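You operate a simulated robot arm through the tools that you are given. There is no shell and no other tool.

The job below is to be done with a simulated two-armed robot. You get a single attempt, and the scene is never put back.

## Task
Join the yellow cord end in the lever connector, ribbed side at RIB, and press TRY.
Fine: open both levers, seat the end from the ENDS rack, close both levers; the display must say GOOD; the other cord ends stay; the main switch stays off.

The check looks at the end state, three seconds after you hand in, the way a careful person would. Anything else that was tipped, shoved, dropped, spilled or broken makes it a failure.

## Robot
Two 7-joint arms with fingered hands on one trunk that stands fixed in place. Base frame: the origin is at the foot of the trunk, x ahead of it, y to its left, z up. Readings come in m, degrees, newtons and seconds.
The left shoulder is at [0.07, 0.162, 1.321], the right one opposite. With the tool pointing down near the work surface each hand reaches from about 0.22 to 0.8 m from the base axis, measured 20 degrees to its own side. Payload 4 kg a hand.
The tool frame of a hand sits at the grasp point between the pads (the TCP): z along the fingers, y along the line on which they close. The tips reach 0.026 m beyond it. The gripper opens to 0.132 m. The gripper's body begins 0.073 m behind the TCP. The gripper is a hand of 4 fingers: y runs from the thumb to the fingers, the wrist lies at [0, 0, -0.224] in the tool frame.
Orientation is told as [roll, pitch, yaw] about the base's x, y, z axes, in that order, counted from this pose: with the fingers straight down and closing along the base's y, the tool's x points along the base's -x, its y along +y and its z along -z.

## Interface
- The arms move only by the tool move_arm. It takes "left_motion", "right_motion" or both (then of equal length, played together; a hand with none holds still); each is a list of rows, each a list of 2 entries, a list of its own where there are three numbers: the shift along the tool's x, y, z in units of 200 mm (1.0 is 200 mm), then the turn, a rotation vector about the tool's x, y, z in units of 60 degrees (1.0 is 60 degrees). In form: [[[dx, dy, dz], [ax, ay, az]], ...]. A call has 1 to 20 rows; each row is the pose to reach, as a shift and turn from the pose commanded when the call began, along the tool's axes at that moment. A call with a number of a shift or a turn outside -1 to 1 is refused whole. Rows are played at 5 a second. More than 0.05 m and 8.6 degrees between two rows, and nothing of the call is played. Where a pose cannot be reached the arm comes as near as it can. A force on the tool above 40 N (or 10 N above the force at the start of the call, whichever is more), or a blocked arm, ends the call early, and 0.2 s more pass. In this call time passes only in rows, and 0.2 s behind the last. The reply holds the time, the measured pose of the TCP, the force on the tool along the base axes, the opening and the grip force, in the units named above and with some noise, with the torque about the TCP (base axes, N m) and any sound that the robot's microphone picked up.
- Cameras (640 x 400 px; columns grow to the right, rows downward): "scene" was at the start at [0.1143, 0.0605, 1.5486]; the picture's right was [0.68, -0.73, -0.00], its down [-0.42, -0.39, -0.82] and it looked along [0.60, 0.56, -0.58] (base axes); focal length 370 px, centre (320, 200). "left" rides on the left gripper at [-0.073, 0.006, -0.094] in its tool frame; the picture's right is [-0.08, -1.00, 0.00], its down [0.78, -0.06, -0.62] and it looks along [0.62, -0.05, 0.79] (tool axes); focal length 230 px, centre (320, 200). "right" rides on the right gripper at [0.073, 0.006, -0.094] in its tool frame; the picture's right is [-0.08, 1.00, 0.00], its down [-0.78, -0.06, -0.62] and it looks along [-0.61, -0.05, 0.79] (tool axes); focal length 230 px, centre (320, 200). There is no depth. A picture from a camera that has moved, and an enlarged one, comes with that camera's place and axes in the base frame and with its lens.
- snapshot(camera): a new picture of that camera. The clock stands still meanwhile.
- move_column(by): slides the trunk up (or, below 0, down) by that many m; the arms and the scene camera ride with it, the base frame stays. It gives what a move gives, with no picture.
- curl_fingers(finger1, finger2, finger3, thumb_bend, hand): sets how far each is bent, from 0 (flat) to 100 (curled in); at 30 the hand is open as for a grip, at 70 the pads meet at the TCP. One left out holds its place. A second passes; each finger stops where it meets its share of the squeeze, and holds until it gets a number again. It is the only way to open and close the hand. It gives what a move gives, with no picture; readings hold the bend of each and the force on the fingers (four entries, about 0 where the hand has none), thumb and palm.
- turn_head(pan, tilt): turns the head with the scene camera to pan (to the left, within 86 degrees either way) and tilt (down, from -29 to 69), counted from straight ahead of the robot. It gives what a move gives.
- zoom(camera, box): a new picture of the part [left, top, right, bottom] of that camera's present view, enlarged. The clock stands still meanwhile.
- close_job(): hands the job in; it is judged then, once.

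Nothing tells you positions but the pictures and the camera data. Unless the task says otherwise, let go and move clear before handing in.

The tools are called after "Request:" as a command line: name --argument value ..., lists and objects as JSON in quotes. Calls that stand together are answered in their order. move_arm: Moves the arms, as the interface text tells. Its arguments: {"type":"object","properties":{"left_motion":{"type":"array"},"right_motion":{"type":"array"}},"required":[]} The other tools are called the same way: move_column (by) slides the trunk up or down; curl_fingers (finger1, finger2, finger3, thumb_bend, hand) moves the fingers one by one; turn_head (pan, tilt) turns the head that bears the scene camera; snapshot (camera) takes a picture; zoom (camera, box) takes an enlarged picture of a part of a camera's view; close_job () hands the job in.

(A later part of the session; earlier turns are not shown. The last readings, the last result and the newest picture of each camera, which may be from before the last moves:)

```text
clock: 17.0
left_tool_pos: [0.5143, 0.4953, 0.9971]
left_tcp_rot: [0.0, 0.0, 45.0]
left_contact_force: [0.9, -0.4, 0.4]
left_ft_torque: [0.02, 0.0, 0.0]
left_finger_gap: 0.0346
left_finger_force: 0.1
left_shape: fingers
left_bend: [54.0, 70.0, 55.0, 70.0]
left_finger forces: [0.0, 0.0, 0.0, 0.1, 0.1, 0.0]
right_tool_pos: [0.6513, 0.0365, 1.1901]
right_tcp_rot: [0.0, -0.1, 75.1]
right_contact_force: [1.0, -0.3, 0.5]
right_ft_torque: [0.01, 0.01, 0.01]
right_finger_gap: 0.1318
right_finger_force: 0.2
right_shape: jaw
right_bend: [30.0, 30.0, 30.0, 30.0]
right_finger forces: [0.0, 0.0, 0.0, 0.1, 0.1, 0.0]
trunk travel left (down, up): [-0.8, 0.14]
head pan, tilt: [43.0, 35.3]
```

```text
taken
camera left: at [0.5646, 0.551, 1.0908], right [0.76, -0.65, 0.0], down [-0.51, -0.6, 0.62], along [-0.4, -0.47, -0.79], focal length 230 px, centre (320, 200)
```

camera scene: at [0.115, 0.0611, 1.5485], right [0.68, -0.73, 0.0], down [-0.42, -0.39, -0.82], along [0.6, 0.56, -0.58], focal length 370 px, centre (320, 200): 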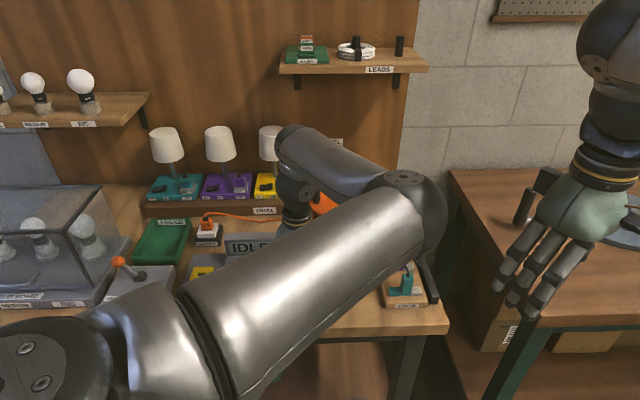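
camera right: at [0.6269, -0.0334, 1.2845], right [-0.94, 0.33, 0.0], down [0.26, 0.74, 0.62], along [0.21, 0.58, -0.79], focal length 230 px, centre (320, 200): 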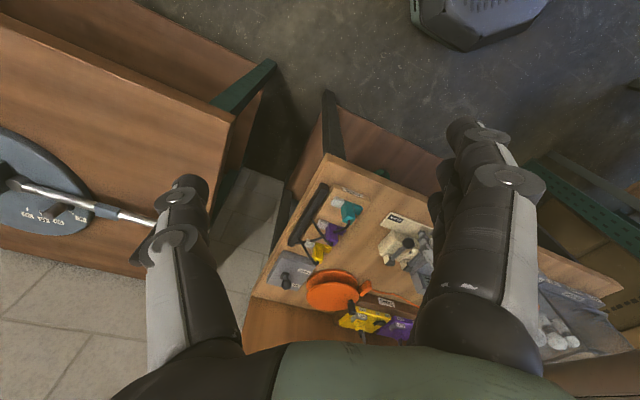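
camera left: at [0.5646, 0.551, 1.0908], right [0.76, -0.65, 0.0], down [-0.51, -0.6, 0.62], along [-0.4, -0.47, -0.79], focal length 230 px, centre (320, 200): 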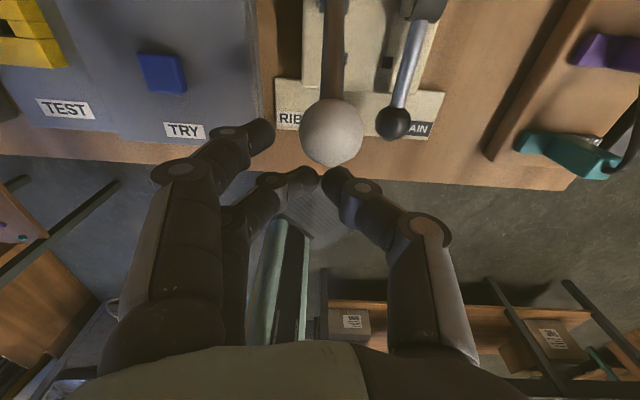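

The closed finger and thumb are just behind the near side of the white ball. I'll push it back in measured steps and watch the force.

Request:
move_arm --left_motion '[[[-0.07, 0, 0], [0, 0, 0]], [[-0.14, 0, 0], [0, 0, 0]], [[-0.21, 0, 0], [0, 0, 0]], [[-0.28, 0, 0], [0, 0, 0]]]'

Request:
snapshot --camera "left"

```text
clock: 18.0
left_tool_pos: [0.5534, 0.534, 0.9967]
left_tcp_rot: [0.0, 0.1, 45.1]
left_contact_force: [0.3, -1.3, -0.1]
left_ft_torque: [0.02, 0.0, 0.0]
left_finger_gap: 0.0348
left_finger_force: 0.2
left_shape: fingers
left_bend: [54.0, 70.0, 55.0, 70.0]
left_finger forces: [0.1, 0.1, 0.1, 0.0, 0.8, 0.0]
right_tool_pos: [0.6518, 0.0385, 1.192]
right_tcp_rot: [0.0, 0.0, 75.0]
right_contact_force: [0.3, 0.3, 0.5]
right_ft_torque: [0.01, 0.02, 0.03]
right_finger_gap: 0.1321
right_finger_force: 0.1
right_shape: jaw
right_bend: [30.0, 30.0, 30.0, 30.0]
right_finger forces: [0.1, 0.0, 0.1, 0.0, 0.0, 0.1]
trunk travel left (down, up): [-0.8, 0.14]
head pan, tilt: [43.0, 35.3]
```

```text
taken
camera left: at [0.6033, 0.5898, 1.0908], right [0.76, -0.65, 0.0], down [-0.51, -0.6, 0.62], along [-0.4, -0.47, -0.79], focal length 230 px, centre (320, 200)
```

left: 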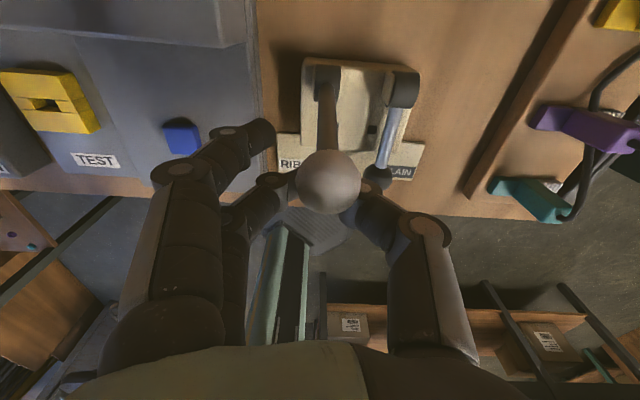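

The lever is at about 80° and moving with almost no force. I'll keep pushing towards its open stop.

Request:
move_arm --left_motion '[[[-0.06, 0, 0], [0, 0, 0]], [[-0.12, 0, 0], [0, 0, 0]], [[-0.18, 0, 0], [0, 0, 0]]]'

Request:
snapshot --camera "left"

Request:
snapshot --camera "scene"

```text
clock: 18.8
left_tool_pos: [0.5799, 0.56, 0.9962]
left_tcp_rot: [0.0, 0.1, 45.0]
left_contact_force: [-0.3, -0.9, 1.0]
left_ft_torque: [-0.04, -0.03, -0.02]
left_finger_gap: 0.0346
left_finger_force: 0.7
left_shape: fingers
left_bend: [54.0, 70.0, 55.0, 70.0]
left_finger forces: [0.1, 0.0, 0.0, 0.1, 0.6, 0.1]
right_tool_pos: [0.6515, 0.0386, 1.1912]
right_tcp_rot: [0.0, 0.0, 75.0]
right_contact_force: [-0.3, -0.1, -0.1]
right_ft_torque: [0.02, 0.02, 0.03]
right_finger_gap: 0.132
right_finger_force: 0.0
right_shape: jaw
right_bend: [30.0, 30.0, 30.0, 30.0]
right_finger forces: [0.0, 0.1, 0.0, 0.0, 0.0, 0.0]
trunk travel left (down, up): [-0.8, 0.14]
head pan, tilt: [43.0, 35.3]
```

```text
taken
camera left: at [0.6288, 0.6156, 1.0906], right [0.76, -0.65, 0.0], down [-0.51, -0.6, 0.62], along [-0.4, -0.47, -0.79], focal length 230 px, centre (320, 200)
```

left: 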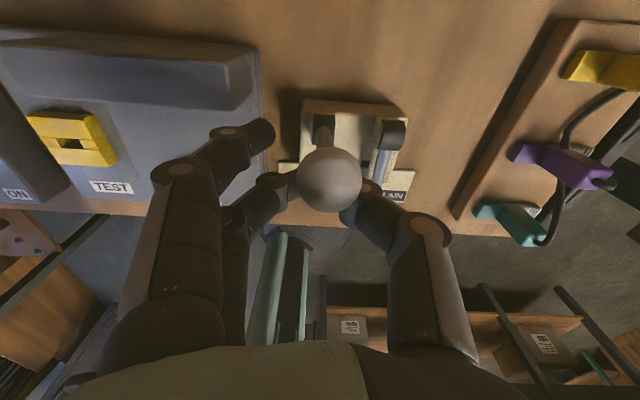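

```text
taken
camera scene: at [0.1143, 0.061, 1.5485], right [0.68, -0.73, 0.0], down [-0.42, -0.39, -0.82], along [0.6, 0.56, -0.58], focal length 370 px, centre (320, 200)
```

scene: 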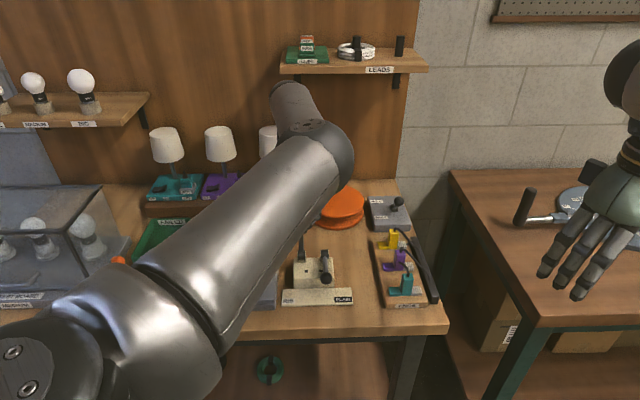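

Request:
move_arm --left_motion '[[[-0.05, 0, 0.01], [0, 0, 0]], [[-0.1, 0, 0.02], [0, 0, 0]], [[-0.15, 0, 0.03], [0, 0, 0]]]'

Request:
snapshot --camera "left"

Request:
zoom --camera "scene" --box '[260, 200, 380, 315]'

```text
clock: 19.6
left_tool_pos: [0.601, 0.5822, 0.9903]
left_tcp_rot: [0.0, 0.0, 45.0]
left_contact_force: [0.9, -1.1, 0.9]
left_ft_torque: [0.0, 0.01, 0.01]
left_finger_gap: 0.0348
left_finger_force: 0.2
left_shape: fingers
left_bend: [54.0, 70.0, 55.0, 70.0]
left_finger forces: [0.1, 0.0, 0.0, 0.1, 0.6, 0.1]
right_tool_pos: [0.6506, 0.0388, 1.1913]
right_tcp_rot: [-0.1, -0.1, 75.0]
right_contact_force: [-0.7, -0.5, -0.4]
right_ft_torque: [0.0, 0.0, 0.0]
right_finger_gap: 0.132
right_finger_force: 0.1
right_shape: jaw
right_bend: [30.0, 30.0, 30.0, 30.0]
right_finger forces: [0.1, 0.0, 0.0, 0.0, 0.1, 0.0]
trunk travel left (down, up): [-0.8, 0.14]
head pan, tilt: [43.0, 35.3]
```

```text
taken
camera left: at [0.6504, 0.6376, 1.0846], right [0.76, -0.65, 0.0], down [-0.51, -0.6, 0.62], along [-0.4, -0.47, -0.79], focal length 230 px, centre (320, 200)
```

left: 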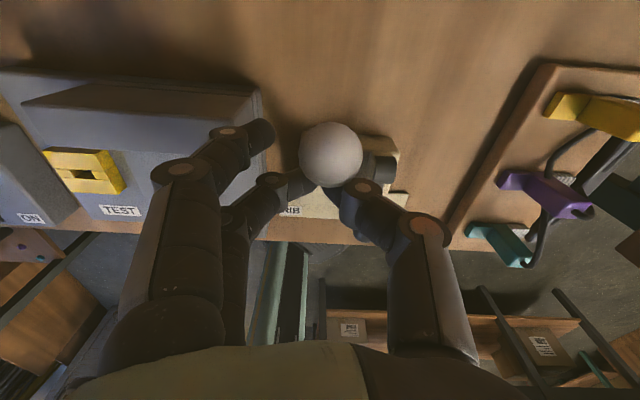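

```text
3.48 times, centred on (320, 258) of scene
camera zoom: at [0.1137, 0.062, 1.5486], right [0.68, -0.73, 0.0], down [-0.42, -0.39, -0.82], along [0.6, 0.56, -0.58], focal length 1286 px, centre (320, 0)
```

zoom: 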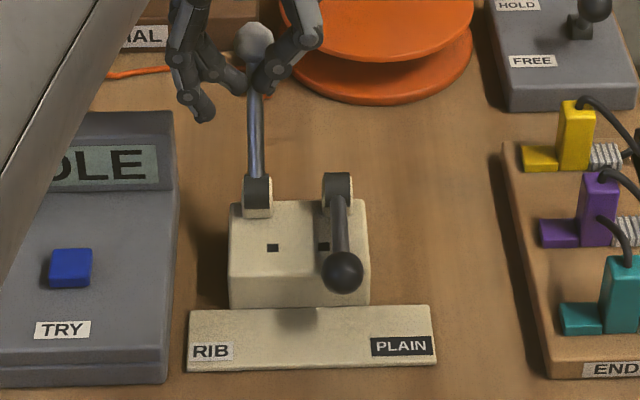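

The white lever is at roughly 120° and still moves freely. I'll try a little further to see if it has a stop.

Request:
move_arm --left_motion '[[[-0.05, 0, 0.03], [0, 0, 0]], [[-0.1, 0, 0.06], [0, 0, 0]]]'

Request:
zoom --camera "scene" --box '[260, 200, 380, 315]'

Request:
snapshot --camera "left"

```text
clock: 20.2
left_tool_pos: [0.6143, 0.5964, 0.9786]
left_tcp_rot: [0.0, 0.0, 45.0]
left_contact_force: [0.4, 0.7, -0.1]
left_ft_torque: [-0.02, 0.02, -0.02]
left_finger_gap: 0.0347
left_finger_force: 0.0
left_shape: fingers
left_bend: [54.0, 70.0, 55.0, 70.0]
left_finger forces: [0.0, 0.0, 0.1, 0.0, 0.1, 0.0]
right_tool_pos: [0.6509, 0.0393, 1.1911]
right_tcp_rot: [0.0, 0.0, 75.1]
right_contact_force: [0.7, 0.7, -0.2]
right_ft_torque: [-0.02, -0.02, -0.02]
right_finger_gap: 0.1318
right_finger_force: 0.1
right_shape: jaw
right_bend: [30.0, 30.0, 30.0, 30.0]
right_finger forces: [0.0, 0.0, 0.0, 0.0, 0.1, 0.0]
trunk travel left (down, up): [-0.8, 0.14]
head pan, tilt: [43.0, 35.3]
```

```text
3.48 times, centred on (320, 258) of scene
camera zoom: at [0.1142, 0.0618, 1.5485], right [0.68, -0.73, 0.0], down [-0.42, -0.39, -0.82], along [0.6, 0.56, -0.58], focal length 1286 px, centre (320, 0)
```

zoom: 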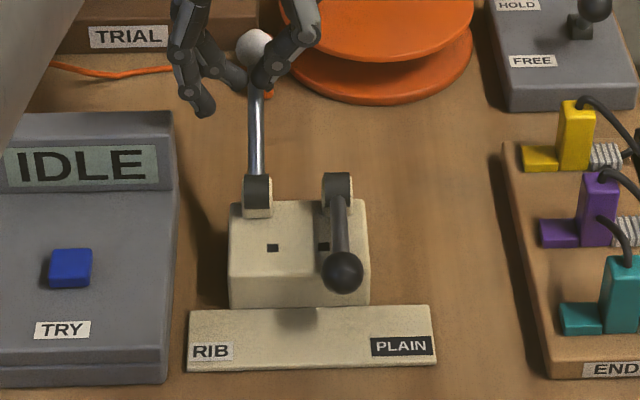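

```text
taken
camera left: at [0.6638, 0.6521, 1.0723], right [0.76, -0.65, 0.0], down [-0.51, -0.6, 0.62], along [-0.4, -0.47, -0.79], focal length 230 px, centre (320, 200)
```

left: 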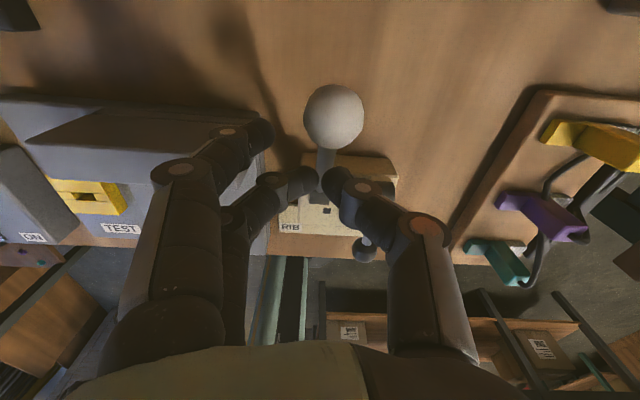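

The white lever has gone over past 130° and no longer touches my fingers, so it's open. I'll back the hand straight up and look at both levers.

Request:
move_arm --left_motion '[[[0.05, 0, -0.15], [0, 0, 0]], [[0.1, 0, -0.35], [0, 0, 0]], [[0.1, 0, -0.55], [0, 0, 0]]]'

Request:
curl_fingers --hand "left" --finger1 56 --finger2 56 --finger3 56 --thumb_bend 56

Request:
zoom --camera "scene" --box '[260, 200, 380, 315]'

Request:
snapshot --camera "left"

```text
clock: 21.0
left_tool_pos: [0.5989, 0.5823, 1.0888]
left_tcp_rot: [-0.1, -0.1, 45.0]
left_contact_force: [0.3, -0.2, -0.2]
left_ft_torque: [-0.01, -0.01, 0.0]
left_finger_gap: 0.0346
left_finger_force: 0.0
left_shape: fingers
left_bend: [54.0, 70.0, 55.0, 70.0]
left_finger forces: [0.1, 0.0, 0.1, 0.0, 0.0, 0.1]
right_tool_pos: [0.6507, 0.039, 1.1918]
right_tcp_rot: [-0.1, 0.0, 74.9]
right_contact_force: [0.7, 0.1, -0.1]
right_ft_torque: [-0.02, 0.01, 0.0]
right_finger_gap: 0.1322
right_finger_force: 0.0
right_shape: jaw
right_bend: [30.0, 30.0, 30.0, 30.0]
right_finger forces: [0.0, 0.0, 0.0, 0.1, 0.0, 0.0]
trunk travel left (down, up): [-0.8, 0.14]
head pan, tilt: [43.0, 35.3]
```

```text
clock: 22.0
left_tool_pos: [0.6001, 0.5811, 1.088]
left_tcp_rot: [0.0, 0.0, 44.9]
left_contact_force: [-0.2, 0.8, -0.4]
left_ft_torque: [-0.03, 0.0, 0.01]
left_finger_gap: 0.0513
left_finger_force: 0.1
left_shape: fingers
left_bend: [56.0, 56.0, 56.0, 56.0]
left_finger forces: [0.0, 0.1, 0.0, 0.0, 0.0, 0.1]
right_tool_pos: [0.6519, 0.0378, 1.1906]
right_tcp_rot: [-0.1, -0.2, 75.0]
right_contact_force: [-0.2, -0.1, 0.5]
right_ft_torque: [-0.02, 0.02, 0.03]
right_finger_gap: 0.132
right_finger_force: 0.0
right_shape: jaw
right_bend: [30.0, 30.0, 30.0, 30.0]
right_finger forces: [0.0, 0.0, 0.1, 0.0, 0.1, 0.0]
trunk travel left (down, up): [-0.8, 0.14]
head pan, tilt: [43.0, 35.3]
```

```text
3.48 times, centred on (320, 258) of scene
camera zoom: at [0.1144, 0.0604, 1.5486], right [0.68, -0.73, 0.0], down [-0.42, -0.39, -0.82], along [0.6, 0.56, -0.58], focal length 1286 px, centre (320, 0)
```

zoom: 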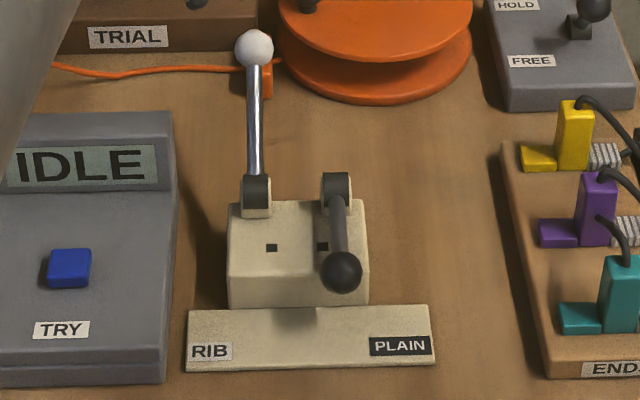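

```text
taken
camera left: at [0.6502, 0.6368, 1.1826], right [0.76, -0.65, 0.0], down [-0.51, -0.6, 0.62], along [-0.4, -0.47, -0.79], focal length 230 px, centre (320, 200)
```

left: 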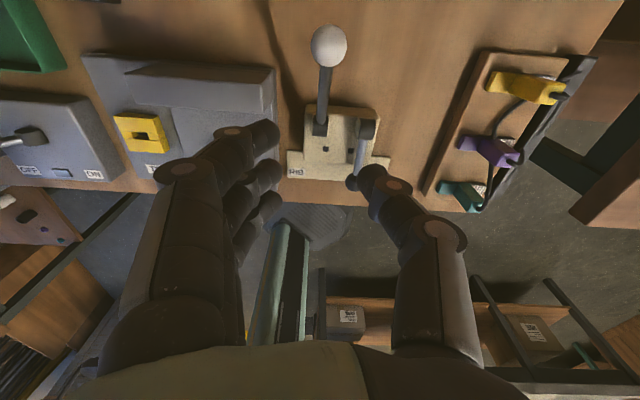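

The white lever is open and stays there, and the head camera now sees the connector. Next is the black lever: I'll move the left hand above its ball at about [0.566, 0.461, 0.898].

Request:
move_arm --left_motion '[[[0.18, -0.101, 0.0], [0, 0, 0]], [[0.363, -0.203, 0.0], [0, 0, 0]], [[0.5445, -0.304, 0.0], [0, 0, 0]], [[0.5445, -0.304, 0.2], [0, 0, 0]], [[0.5445, -0.304, 0.42], [0, 0, 0]]]'

Request:
snapshot --camera "left"

```text
clock: 23.2
left_tool_pos: [0.569, 0.4611, 1.0041]
left_tcp_rot: [0.0, 0.1, 44.9]
left_contact_force: [0.1, 0.9, -0.6]
left_ft_torque: [-0.02, 0.02, 0.01]
left_finger_gap: 0.0514
left_finger_force: 0.0
left_shape: fingers
left_bend: [56.0, 56.0, 56.0, 56.0]
left_finger forces: [0.0, 0.1, 0.0, 0.0, 0.0, 0.1]
right_tool_pos: [0.6518, 0.0391, 1.1907]
right_tcp_rot: [0.1, 0.0, 75.0]
right_contact_force: [0.1, 0.0, -1.0]
right_ft_torque: [-0.02, 0.03, -0.03]
right_finger_gap: 0.1319
right_finger_force: 0.0
right_shape: jaw
right_bend: [30.0, 30.0, 30.0, 30.0]
right_finger forces: [0.0, 0.0, 0.0, 0.1, 0.0, 0.0]
trunk travel left (down, up): [-0.8, 0.14]
head pan, tilt: [43.0, 35.3]
```

```text
taken
camera left: at [0.6179, 0.5167, 1.0979], right [0.76, -0.65, 0.0], down [-0.51, -0.6, 0.62], along [-0.4, -0.47, -0.79], focal length 230 px, centre (320, 200)
```

left: 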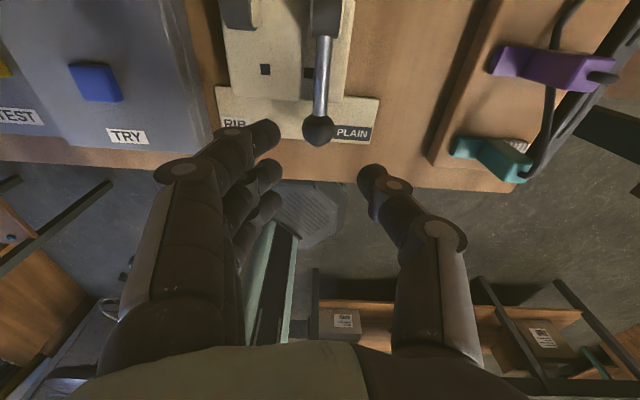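

The black ball is right below and almost on-axis. I'll go down around it, with fingertips staying above the block top, and then close the middle finger and thumb.

Request:
move_arm --left_motion '[[[0.005, 0, 0.17], [0, 0, 0]], [[0.01, 0, 0.34], [0, 0, 0]], [[0.015, 0, 0.49], [0, 0, 0]]]'

Request:
snapshot --camera "left"

```text
clock: 24.0
left_tool_pos: [0.5652, 0.4583, 0.9109]
left_tcp_rot: [0.0, -0.5, 44.9]
left_contact_force: [1.8, 3.6, 15.3]
left_ft_torque: [0.67, 0.04, -0.1]
left_finger_gap: 0.05
left_finger_force: 7.7
left_shape: fingers
left_bend: [60.0, 56.0, 56.0, 56.0]
left_finger forces: [15.4, 0.0, 0.1, 0.1, 0.0, 0.0]
right_tool_pos: [0.649, 0.0355, 1.1932]
right_tcp_rot: [-0.1, -0.2, 75.0]
right_contact_force: [0.5, -0.3, 0.8]
right_ft_torque: [0.03, 0.01, -0.01]
right_finger_gap: 0.132
right_finger_force: 0.0
right_shape: jaw
right_bend: [30.0, 30.0, 30.0, 30.0]
right_finger forces: [0.1, 0.1, 0.1, 0.0, 0.1, 0.1]
trunk travel left (down, up): [-0.8, 0.14]
head pan, tilt: [43.0, 35.3]
```

```text
taken
camera left: at [0.614, 0.5141, 1.0061], right [0.76, -0.65, 0.0], down [-0.52, -0.6, 0.61], along [-0.4, -0.46, -0.79], focal length 230 px, centre (320, 200)
```

left: 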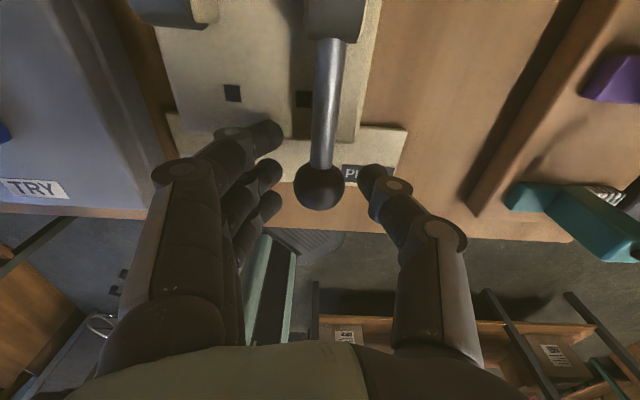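

Finger 1's tip pressed on the block top (15 N), because half-bent fingertips reach lower than I assumed. I'll lift off straight away and curl finger 1 out of the way.

Request:
move_arm --left_motion '[[[0, 0, -0.1], [0, 0, 0]], [[0, 0, -0.2], [0, 0, 0]]]'

Request:
curl_fingers --hand "left" --finger1 95

Request:
snapshot --camera "left"

Request:
snapshot --camera "scene"

```text
clock: 24.6
left_tool_pos: [0.5639, 0.4583, 0.9497]
left_tcp_rot: [0.0, 0.0, 45.0]
left_contact_force: [-0.5, -0.2, 0.4]
left_ft_torque: [0.05, -0.03, 0.01]
left_finger_gap: 0.0511
left_finger_force: 0.0
left_shape: fingers
left_bend: [56.0, 56.0, 56.0, 56.0]
left_finger forces: [0.0, 0.0, 0.0, 0.0, 0.0, 0.0]
right_tool_pos: [0.6498, 0.0363, 1.1917]
right_tcp_rot: [-0.1, -0.1, 75.0]
right_contact_force: [-0.4, -0.3, 0.3]
right_ft_torque: [0.02, -0.03, 0.01]
right_finger_gap: 0.132
right_finger_force: 0.1
right_shape: jaw
right_bend: [30.0, 30.0, 30.0, 30.0]
right_finger forces: [0.1, 0.0, 0.0, 0.1, 0.0, 0.0]
trunk travel left (down, up): [-0.8, 0.14]
head pan, tilt: [43.0, 35.3]
```

```text
clock: 25.6
left_tool_pos: [0.5645, 0.4596, 0.9484]
left_tcp_rot: [0.0, 0.0, 45.0]
left_contact_force: [-0.1, 0.4, -1.2]
left_ft_torque: [-0.05, 0.02, -0.01]
left_finger_gap: 0.0363
left_finger_force: 0.0
left_shape: fingers
left_bend: [95.0, 56.0, 56.0, 56.0]
left_finger forces: [0.1, 0.0, 0.0, 0.0, 0.1, 0.0]
right_tool_pos: [0.6517, 0.0391, 1.1909]
right_tcp_rot: [0.0, -0.2, 75.0]
right_contact_force: [-0.6, -0.1, 0.6]
right_ft_torque: [-0.02, -0.01, 0.02]
right_finger_gap: 0.132
right_finger_force: 0.0
right_shape: jaw
right_bend: [30.0, 30.0, 30.0, 30.0]
right_finger forces: [0.0, 0.0, 0.1, 0.0, 0.0, 0.0]
trunk travel left (down, up): [-0.8, 0.14]
head pan, tilt: [43.0, 35.3]
```

```text
taken
camera left: at [0.614, 0.5147, 1.0423], right [0.76, -0.65, 0.0], down [-0.51, -0.6, 0.62], along [-0.4, -0.47, -0.79], focal length 230 px, centre (320, 200)
```

left: 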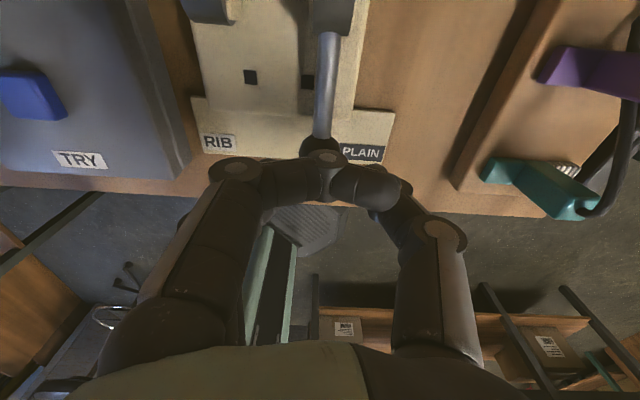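

```text
taken
camera scene: at [0.1146, 0.0605, 1.5485], right [0.68, -0.73, 0.0], down [-0.42, -0.39, -0.82], along [0.6, 0.56, -0.58], focal length 370 px, centre (320, 200)
```

scene: 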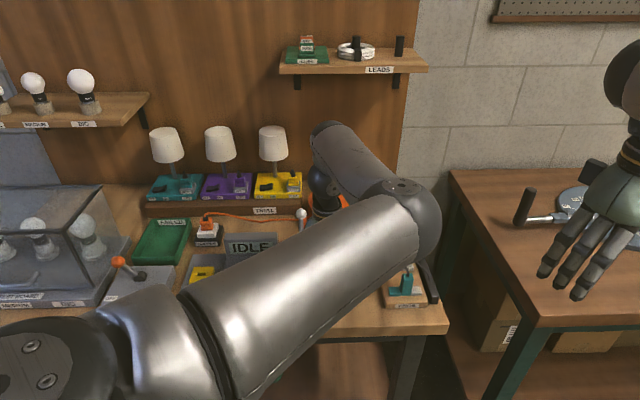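

Request:
curl_fingers --hand "left" --finger1 100

Request:
snapshot --camera "left"

```text
clock: 26.6
left_tool_pos: [0.5632, 0.4591, 0.9476]
left_tcp_rot: [0.1, 0.0, 45.0]
left_contact_force: [-0.7, -0.2, 0.4]
left_ft_torque: [0.04, -0.02, -0.01]
left_finger_gap: 0.0443
left_finger_force: 0.1
left_shape: fingers
left_bend: [100.0, 56.0, 56.0, 56.0]
left_finger forces: [0.0, 0.0, 0.0, 0.0, 0.0, 0.0]
right_tool_pos: [0.6524, 0.0376, 1.1915]
right_tcp_rot: [0.0, -0.1, 75.0]
right_contact_force: [0.5, 0.1, -0.5]
right_ft_torque: [0.02, -0.03, 0.01]
right_finger_gap: 0.1318
right_finger_force: 0.1
right_shape: jaw
right_bend: [30.0, 30.0, 30.0, 30.0]
right_finger forces: [0.1, 0.0, 0.1, 0.0, 0.1, 0.1]
trunk travel left (down, up): [-0.8, 0.14]
head pan, tilt: [43.0, 35.3]
```

```text
taken
camera left: at [0.6138, 0.5147, 1.0423], right [0.76, -0.65, 0.0], down [-0.51, -0.6, 0.62], along [-0.4, -0.47, -0.79], focal length 230 px, centre (320, 200)
```

left: 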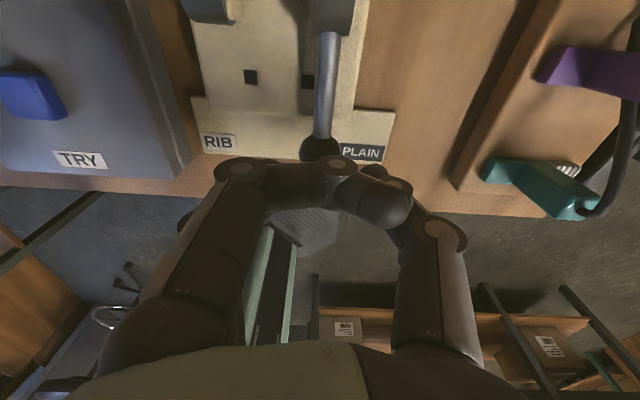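

Curling doesn't get finger 1 clear of the rod. Instead I'll put finger 1 back and turn the hand 25° (yaw 70°), which puts all the fingertips in front of the block while still straddling the black ball.

Request:
curl_fingers --hand "left" --finger1 56

Request:
move_arm --left_motion '[[[0, 0, 0], [0, 0, -0.139]], [[0, 0, 0], [0, 0, -0.278]], [[0, 0, 0], [0, 0, -0.417]]]'

Request:
snapshot --camera "left"

```text
clock: 27.6
left_tool_pos: [0.5642, 0.4601, 0.9495]
left_tcp_rot: [0.0, 0.1, 45.0]
left_contact_force: [0.4, 0.1, 0.0]
left_ft_torque: [0.02, 0.01, -0.05]
left_finger_gap: 0.0507
left_finger_force: 0.0
left_shape: fingers
left_bend: [56.0, 56.0, 56.0, 56.0]
left_finger forces: [0.1, 0.0, 0.0, 0.1, 0.1, 0.1]
right_tool_pos: [0.6514, 0.0385, 1.1917]
right_tcp_rot: [0.0, -0.1, 75.0]
right_contact_force: [-0.5, -0.1, 0.7]
right_ft_torque: [-0.01, 0.0, 0.03]
right_finger_gap: 0.1317
right_finger_force: 0.1
right_shape: jaw
right_bend: [30.0, 30.0, 30.0, 30.0]
right_finger forces: [0.0, 0.0, 0.0, 0.0, 0.1, 0.0]
trunk travel left (down, up): [-0.8, 0.14]
head pan, tilt: [43.0, 35.3]
```

```text
clock: 28.4
left_tool_pos: [0.5648, 0.4595, 0.9475]
left_tcp_rot: [-0.1, 0.0, 70.1]
left_contact_force: [-0.7, -0.2, 0.2]
left_ft_torque: [0.0, -0.02, 0.03]
left_finger_gap: 0.051
left_finger_force: 0.1
left_shape: fingers
left_bend: [56.0, 56.0, 56.0, 56.0]
left_finger forces: [0.0, 0.1, 0.0, 0.0, 0.0, 0.0]
right_tool_pos: [0.651, 0.0378, 1.1914]
right_tcp_rot: [0.0, 0.0, 75.1]
right_contact_force: [-0.3, -0.2, -0.3]
right_ft_torque: [-0.01, -0.02, 0.01]
right_finger_gap: 0.1317
right_finger_force: 0.0
right_shape: jaw
right_bend: [30.0, 30.0, 30.0, 30.0]
right_finger forces: [0.1, 0.0, 0.0, 0.0, 0.0, 0.1]
trunk travel left (down, up): [-0.8, 0.14]
head pan, tilt: [43.0, 35.3]
```

```text
taken
camera left: at [0.5858, 0.5295, 1.0417], right [0.96, -0.27, 0.0], down [-0.21, -0.76, 0.62], along [-0.16, -0.59, -0.79], focal length 230 px, centre (320, 200)
```

left: 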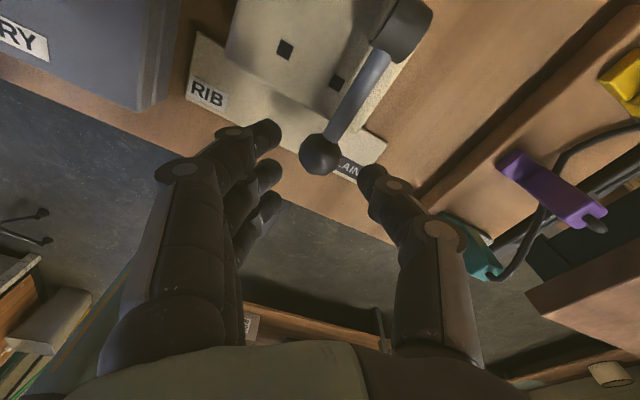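

Now all fingertips are in front of the block and the black ball is on-axis about 48 mm below. I'll go down and grip.

Request:
move_arm --left_motion '[[[0, 0, 0.08], [0, 0, 0]], [[0, 0, 0.16], [0, 0, 0]], [[0, 0, 0.235], [0, 0, 0]]]'

Request:
snapshot --camera "left"

```text
clock: 29.2
left_tool_pos: [0.5649, 0.4597, 0.899]
left_tcp_rot: [0.1, 0.1, 69.9]
left_contact_force: [0.0, -0.1, 1.1]
left_ft_torque: [-0.01, 0.03, -0.01]
left_finger_gap: 0.0511
left_finger_force: 0.2
left_shape: fingers
left_bend: [56.0, 56.0, 56.0, 56.0]
left_finger forces: [0.0, 0.0, 0.1, 0.0, 0.2, 0.0]
right_tool_pos: [0.6527, 0.0376, 1.1915]
right_tcp_rot: [0.0, 0.0, 75.0]
right_contact_force: [0.5, -0.4, 0.5]
right_ft_torque: [0.0, 0.03, 0.0]
right_finger_gap: 0.1318
right_finger_force: 0.0
right_shape: jaw
right_bend: [30.0, 30.0, 30.0, 30.0]
right_finger forces: [0.0, 0.0, 0.0, 0.1, 0.0, 0.1]
trunk travel left (down, up): [-0.8, 0.14]
head pan, tilt: [43.0, 35.3]
```

```text
taken
camera left: at [0.5862, 0.5292, 0.993], right [0.96, -0.27, 0.0], down [-0.21, -0.76, 0.62], along [-0.17, -0.59, -0.79], focal length 230 px, centre (320, 200)
```

left: 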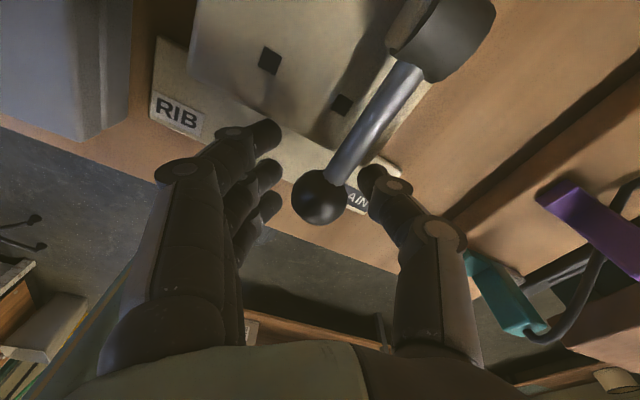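

Request:
curl_fingers --hand "left" --finger2 73 --thumb_bend 66

Request:
snapshot --camera "left"

```text
clock: 30.2
left_tool_pos: [0.5643, 0.459, 0.8992]
left_tcp_rot: [0.0, 0.0, 70.0]
left_contact_force: [-4.2, -0.1, -2.2]
left_ft_torque: [0.0, 0.04, 0.0]
left_finger_gap: 0.0369
left_finger_force: 2.5
left_shape: fingers
left_bend: [56.0, 71.0, 56.0, 66.0]
left_finger forces: [0.0, 4.4, 0.1, 0.0, 0.4, 0.0]
right_tool_pos: [0.6518, 0.0388, 1.1906]
right_tcp_rot: [0.0, 0.0, 74.9]
right_contact_force: [0.0, 0.0, 0.2]
right_ft_torque: [0.04, -0.01, 0.02]
right_finger_gap: 0.132
right_finger_force: 0.0
right_shape: jaw
right_bend: [30.0, 30.0, 30.0, 30.0]
right_finger forces: [0.0, 0.1, 0.1, 0.0, 0.1, 0.0]
trunk travel left (down, up): [-0.8, 0.14]
head pan, tilt: [43.0, 35.3]
```

```text
taken
camera left: at [0.5856, 0.5295, 0.9934], right [0.96, -0.27, 0.0], down [-0.21, -0.76, 0.62], along [-0.17, -0.59, -0.79], focal length 230 px, centre (320, 200)
```

left: 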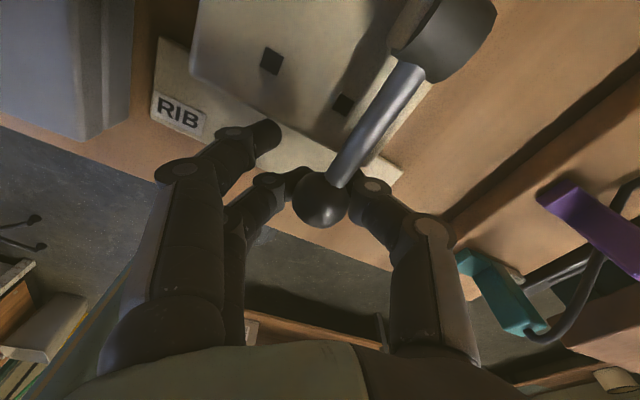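

The black ball is gripped. I'll lift it along its shorter arc (about 79 mm radius) to 45° and check.

Request:
move_arm --left_motion '[[[-0.003, -0.0014, -0.04], [0, 0, 0]], [[-0.012, -0.0055, -0.0815], [0, 0, 0]], [[-0.026, -0.012, -0.13], [0, 0, 0]], [[-0.047, -0.022, -0.1765], [0, 0, 0]], [[-0.073, -0.034, -0.22], [0, 0, 0]], [[-0.104, -0.0485, -0.258], [0, 0, 0]]]'

Request:
snapshot --camera "left"

```text
clock: 31.6
left_tool_pos: [0.5794, 0.4756, 0.9523]
left_tcp_rot: [0.1, 0.0, 70.0]
left_contact_force: [-1.6, 0.4, -0.1]
left_ft_torque: [0.01, 0.02, -0.05]
left_finger_gap: 0.037
left_finger_force: 0.6
left_shape: fingers
left_bend: [56.0, 72.0, 56.0, 66.0]
left_finger forces: [0.0, 0.8, 0.0, 0.1, 0.2, 0.0]
right_tool_pos: [0.6517, 0.0377, 1.1908]
right_tcp_rot: [0.1, 0.0, 75.1]
right_contact_force: [1.0, 0.0, -0.7]
right_ft_torque: [-0.02, 0.01, 0.0]
right_finger_gap: 0.1318
right_finger_force: 0.0
right_shape: jaw
right_bend: [30.0, 30.0, 30.0, 30.0]
right_finger forces: [0.0, 0.0, 0.1, 0.0, 0.0, 0.0]
trunk travel left (down, up): [-0.8, 0.14]
head pan, tilt: [43.0, 35.3]
```

```text
taken
camera left: at [0.6025, 0.5462, 1.0461], right [0.96, -0.27, 0.0], down [-0.21, -0.76, 0.62], along [-0.17, -0.59, -0.79], focal length 230 px, centre (320, 200)
```

left: 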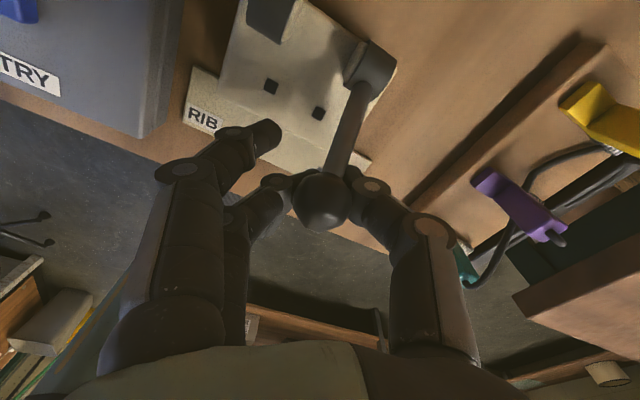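

Request:
move_arm --left_motion '[[[-0.0326, -0.0152, -0.032], [0, 0, 0]], [[-0.074, -0.0345, -0.0625], [0, 0, 0]]]'

Request:
snapshot --camera "left"

```text
clock: 32.2
left_tool_pos: [0.5929, 0.4872, 0.9643]
left_tcp_rot: [0.0, 0.0, 69.9]
left_contact_force: [-0.8, 0.6, 0.3]
left_ft_torque: [0.0, 0.02, 0.0]
left_finger_gap: 0.0367
left_finger_force: 0.1
left_shape: fingers
left_bend: [56.0, 73.0, 56.0, 66.0]
left_finger forces: [0.0, 0.7, 0.1, 0.0, 0.1, 0.0]
right_tool_pos: [0.6516, 0.0385, 1.1914]
right_tcp_rot: [-0.1, 0.0, 75.0]
right_contact_force: [0.2, 0.5, 0.3]
right_ft_torque: [-0.02, 0.03, 0.01]
right_finger_gap: 0.1321
right_finger_force: 0.1
right_shape: jaw
right_bend: [30.0, 30.0, 30.0, 30.0]
right_finger forces: [0.0, 0.0, 0.0, 0.0, 0.0, 0.1]
trunk travel left (down, up): [-0.8, 0.14]
head pan, tilt: [43.0, 35.3]
```

```text
taken
camera left: at [0.6146, 0.5581, 1.0575], right [0.96, -0.27, 0.0], down [-0.21, -0.76, 0.62], along [-0.17, -0.59, -0.79], focal length 230 px, centre (320, 200)
```

left: 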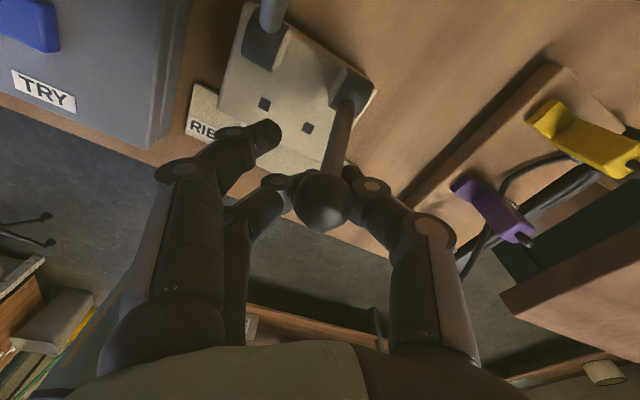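

The lever is at about 58°. As before, I'll release, turn back to yaw 45°, slide to the near side, close the finger and thumb and push it over.

Request:
curl_fingers --hand "left" --finger1 54 --finger2 55 --finger3 55 --thumb_bend 55

Request:
move_arm --left_motion '[[[0, 0, 0], [0, 0, 0.139]], [[0, 0, 0], [0, 0, 0.278]], [[0, 0, 0], [0, 0, 0.417]]]'

Request:
snapshot --camera "left"

```text
clock: 33.2
left_tool_pos: [0.5922, 0.4876, 0.9638]
left_tcp_rot: [0.0, 0.0, 70.1]
left_contact_force: [-0.5, 0.2, -0.5]
left_ft_torque: [-0.02, 0.0, 0.0]
left_finger_gap: 0.0556
left_finger_force: 0.1
left_shape: fingers
left_bend: [54.0, 55.0, 55.0, 55.0]
left_finger forces: [0.0, 0.1, 0.0, 0.1, 0.0, 0.0]
right_tool_pos: [0.651, 0.0375, 1.1915]
right_tcp_rot: [0.1, -0.1, 75.0]
right_contact_force: [-0.1, 0.5, 0.4]
right_ft_torque: [-0.02, 0.01, 0.06]
right_finger_gap: 0.1318
right_finger_force: 0.1
right_shape: jaw
right_bend: [30.0, 30.0, 30.0, 30.0]
right_finger forces: [0.0, 0.0, 0.1, 0.1, 0.1, 0.0]
trunk travel left (down, up): [-0.8, 0.14]
head pan, tilt: [43.0, 35.3]
```

```text
clock: 34.0
left_tool_pos: [0.5917, 0.4866, 0.9651]
left_tcp_rot: [0.0, 0.0, 44.8]
left_contact_force: [-0.7, 0.4, 0.2]
left_ft_torque: [0.01, 0.01, 0.04]
left_finger_gap: 0.0553
left_finger_force: 0.2
left_shape: fingers
left_bend: [54.0, 55.0, 55.0, 55.0]
left_finger forces: [0.0, 0.0, 0.0, 0.0, 0.0, 0.0]
right_tool_pos: [0.6511, 0.0369, 1.1915]
right_tcp_rot: [0.0, -0.1, 75.1]
right_contact_force: [-0.2, 0.6, -0.4]
right_ft_torque: [0.0, 0.0, -0.01]
right_finger_gap: 0.1321
right_finger_force: 0.0
right_shape: jaw
right_bend: [30.0, 30.0, 30.0, 30.0]
right_finger forces: [0.0, 0.1, 0.0, 0.0, 0.0, 0.0]
trunk travel left (down, up): [-0.8, 0.14]
head pan, tilt: [43.0, 35.3]
```

```text
taken
camera left: at [0.6419, 0.5423, 1.0578], right [0.76, -0.65, 0.0], down [-0.51, -0.6, 0.62], along [-0.4, -0.47, -0.79], focal length 230 px, centre (320, 200)
```

left: 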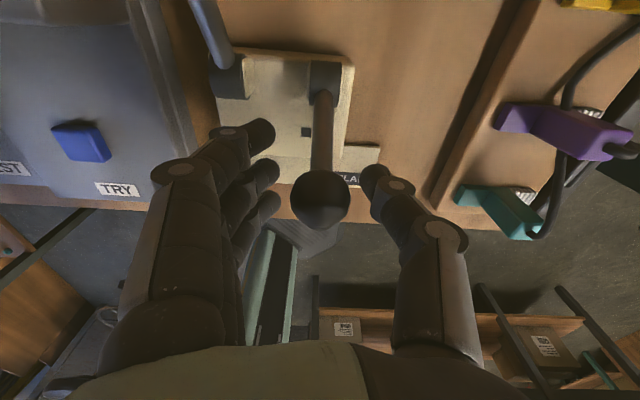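

Ball is centred and free between the fingers. Now I'll slide to its near side, close the finger and thumb, and push it back.

Request:
move_arm --left_motion '[[[0.08, 0, 0], [0, 0, 0]], [[0.16, 0, 0], [0, 0, 0]], [[0.23, 0, 0], [0, 0, 0]]]'

Request:
curl_fingers --hand "left" --finger2 70 --thumb_bend 70

Request:
move_arm --left_motion '[[[-0.07, 0, 0], [0, 0, 0]], [[-0.14, 0, 0], [0, 0, 0]], [[-0.21, 0, 0], [0, 0, 0]], [[-0.28, 0, 0], [0, 0, 0]]]'

Request:
snapshot --camera "left"

```text
clock: 34.8
left_tool_pos: [0.5586, 0.4533, 0.9647]
left_tcp_rot: [0.0, 0.0, 45.1]
left_contact_force: [0.4, 0.7, -1.0]
left_ft_torque: [0.01, -0.02, -0.01]
left_finger_gap: 0.0555
left_finger_force: 0.1
left_shape: fingers
left_bend: [54.0, 55.0, 55.0, 55.0]
left_finger forces: [0.1, 0.0, 0.0, 0.0, 0.1, 0.1]
right_tool_pos: [0.6517, 0.0365, 1.1916]
right_tcp_rot: [0.0, -0.1, 74.9]
right_contact_force: [-0.5, -1.0, 0.6]
right_ft_torque: [0.02, 0.03, 0.01]
right_finger_gap: 0.1318
right_finger_force: 0.0
right_shape: jaw
right_bend: [30.0, 30.0, 30.0, 30.0]
right_finger forces: [0.1, 0.0, 0.0, 0.1, 0.0, 0.0]
trunk travel left (down, up): [-0.8, 0.14]
head pan, tilt: [43.0, 35.3]
```

```text
clock: 35.8
left_tool_pos: [0.5595, 0.4543, 0.9645]
left_tcp_rot: [0.1, 0.1, 45.1]
left_contact_force: [-0.6, 0.4, -0.8]
left_ft_torque: [0.01, -0.02, 0.02]
left_finger_gap: 0.0346
left_finger_force: 0.0
left_shape: fingers
left_bend: [54.0, 70.0, 55.0, 70.0]
left_finger forces: [0.1, 0.0, 0.1, 0.0, 0.0, 0.0]
right_tool_pos: [0.6522, 0.0374, 1.1913]
right_tcp_rot: [-0.1, -0.1, 75.0]
right_contact_force: [0.4, -0.6, 0.5]
right_ft_torque: [0.01, -0.01, -0.02]
right_finger_gap: 0.1317
right_finger_force: 0.0
right_shape: jaw
right_bend: [30.0, 30.0, 30.0, 30.0]
right_finger forces: [0.0, 0.0, 0.0, 0.0, 0.0, 0.0]
trunk travel left (down, up): [-0.8, 0.14]
head pan, tilt: [43.0, 35.3]
```

```text
clock: 36.8
left_tool_pos: [0.5999, 0.493, 0.9642]
left_tcp_rot: [-0.1, 0.1, 45.0]
left_contact_force: [-0.6, -1.1, -0.3]
left_ft_torque: [0.01, -0.02, 0.02]
left_finger_gap: 0.0347
left_finger_force: 0.3
left_shape: fingers
left_bend: [54.0, 70.0, 55.0, 70.0]
left_finger forces: [0.0, 0.0, 0.0, 0.0, 1.0, 0.1]
right_tool_pos: [0.6519, 0.0389, 1.1907]
right_tcp_rot: [0.0, 0.0, 75.0]
right_contact_force: [0.4, 0.4, -0.6]
right_ft_torque: [0.03, 0.0, -0.02]
right_finger_gap: 0.1319
right_finger_force: 0.0
right_shape: jaw
right_bend: [30.0, 30.0, 30.0, 30.0]
right_finger forces: [0.0, 0.0, 0.0, 0.0, 0.0, 0.0]
trunk travel left (down, up): [-0.8, 0.14]
head pan, tilt: [43.0, 35.3]
```

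```text
taken
camera left: at [0.649, 0.5487, 1.0579], right [0.76, -0.65, 0.0], down [-0.51, -0.6, 0.62], along [-0.4, -0.47, -0.79], focal length 230 px, centre (320, 200)
```

left: 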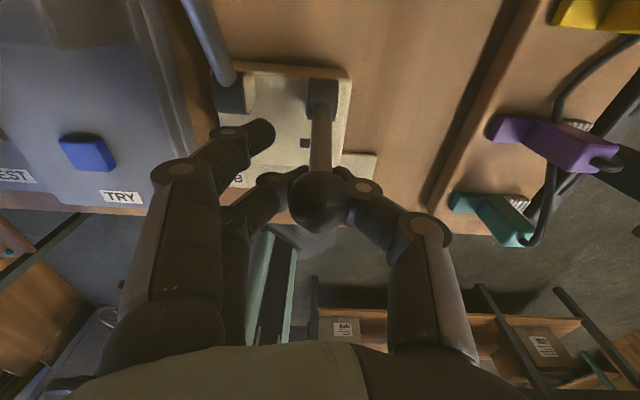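

Request:
move_arm --left_motion '[[[-0.07, 0, 0], [0, 0, 0]], [[-0.14, 0, 0], [0, 0, 0]], [[-0.2, 0, 0], [0, 0, 0]]]'

Request:
snapshot --camera "left"

Request:
zoom --camera "scene" --box '[260, 180, 400, 315]'

```text
clock: 37.6
left_tool_pos: [0.6278, 0.5229, 0.9638]
left_tcp_rot: [0.0, 0.0, 45.0]
left_contact_force: [-0.4, -0.5, -0.8]
left_ft_torque: [-0.01, -0.01, 0.0]
left_finger_gap: 0.0347
left_finger_force: 0.5
left_shape: fingers
left_bend: [54.0, 70.0, 55.0, 70.0]
left_finger forces: [0.0, 0.6, 0.0, 0.0, 0.2, 0.1]
right_tool_pos: [0.6516, 0.0385, 1.1903]
right_tcp_rot: [-0.1, 0.1, 75.0]
right_contact_force: [0.7, -0.5, -0.1]
right_ft_torque: [0.02, 0.01, 0.02]
right_finger_gap: 0.1317
right_finger_force: 0.1
right_shape: jaw
right_bend: [30.0, 30.0, 30.0, 30.0]
right_finger forces: [0.0, 0.0, 0.0, 0.1, 0.1, 0.0]
trunk travel left (down, up): [-0.8, 0.14]
head pan, tilt: [43.0, 35.3]
```

```text
taken
camera left: at [0.6779, 0.5781, 1.0579], right [0.76, -0.65, 0.0], down [-0.51, -0.6, 0.62], along [-0.4, -0.47, -0.79], focal length 230 px, centre (320, 200)
```

left: 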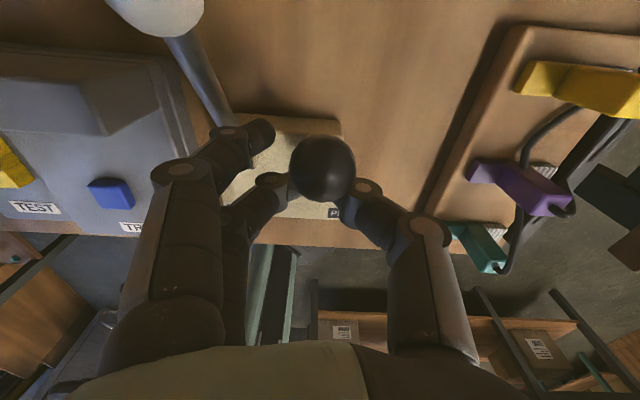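

```text
2.96 times, centred on (330, 248) of scene
camera zoom: at [0.114, 0.062, 1.5485], right [0.68, -0.73, 0.0], down [-0.42, -0.39, -0.82], along [0.6, 0.56, -0.58], focal length 1096 px, centre (290, 59)
```

zoom: 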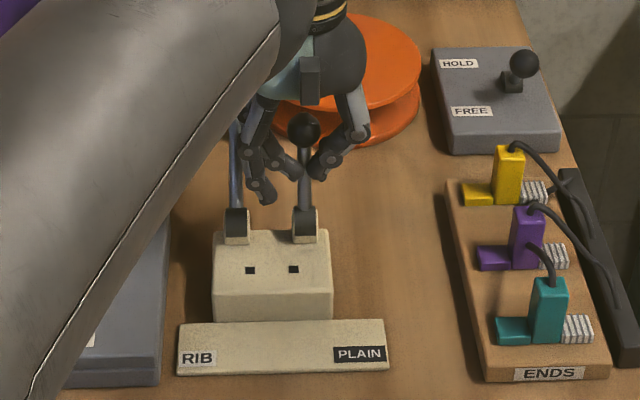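

Request:
move_arm --left_motion '[[[-0.05, 0, 0.02], [0, 0, 0]], [[-0.1, 0, 0.05], [0, 0, 0]], [[-0.14, 0, 0.08], [0, 0, 0]]]'

Request:
snapshot --camera "left"

Request:
zoom --camera "scene" --box '[260, 180, 400, 315]'

```text
clock: 38.4
left_tool_pos: [0.6466, 0.5408, 0.9515]
left_tcp_rot: [0.1, -0.1, 45.0]
left_contact_force: [-2.2, 0.6, 3.9]
left_ft_torque: [0.03, 0.03, -0.03]
left_finger_gap: 0.0343
left_finger_force: 2.0
left_shape: fingers
left_bend: [54.0, 70.0, 55.0, 70.0]
left_finger forces: [0.0, 1.9, 0.0, 0.1, 1.8, 0.1]
right_tool_pos: [0.6502, 0.0353, 1.1917]
right_tcp_rot: [-0.1, -0.2, 74.8]
right_contact_force: [-0.9, -0.2, 0.6]
right_ft_torque: [-0.05, 0.01, 0.0]
right_finger_gap: 0.1318
right_finger_force: 0.1
right_shape: jaw
right_bend: [30.0, 30.0, 30.0, 30.0]
right_finger forces: [0.1, 0.1, 0.0, 0.1, 0.1, 0.0]
trunk travel left (down, up): [-0.8, 0.14]
head pan, tilt: [43.0, 35.3]
```

```text
taken
camera left: at [0.6957, 0.5959, 1.0453], right [0.76, -0.65, 0.0], down [-0.51, -0.6, 0.61], along [-0.4, -0.47, -0.79], focal length 230 px, centre (320, 200)
```

left: 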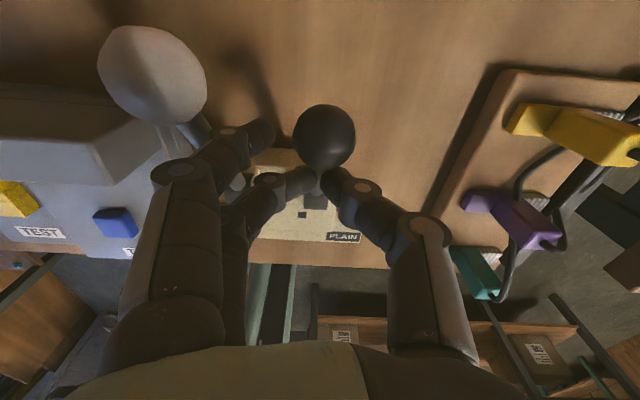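

```text
2.96 times, centred on (330, 248) of scene
camera zoom: at [0.1121, 0.0569, 1.549], right [0.68, -0.73, 0.0], down [-0.42, -0.39, -0.82], along [0.6, 0.56, -0.58], focal length 1096 px, centre (290, 59)
```

zoom: 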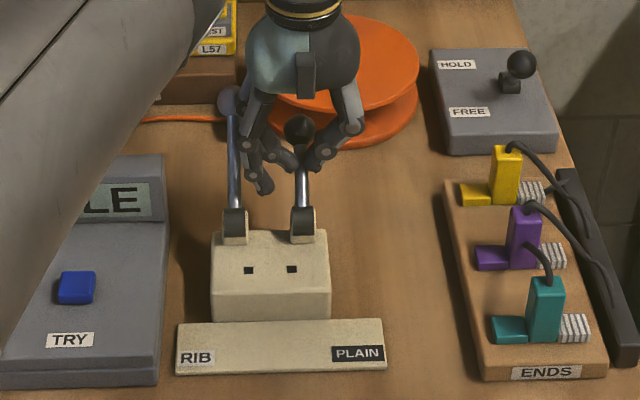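

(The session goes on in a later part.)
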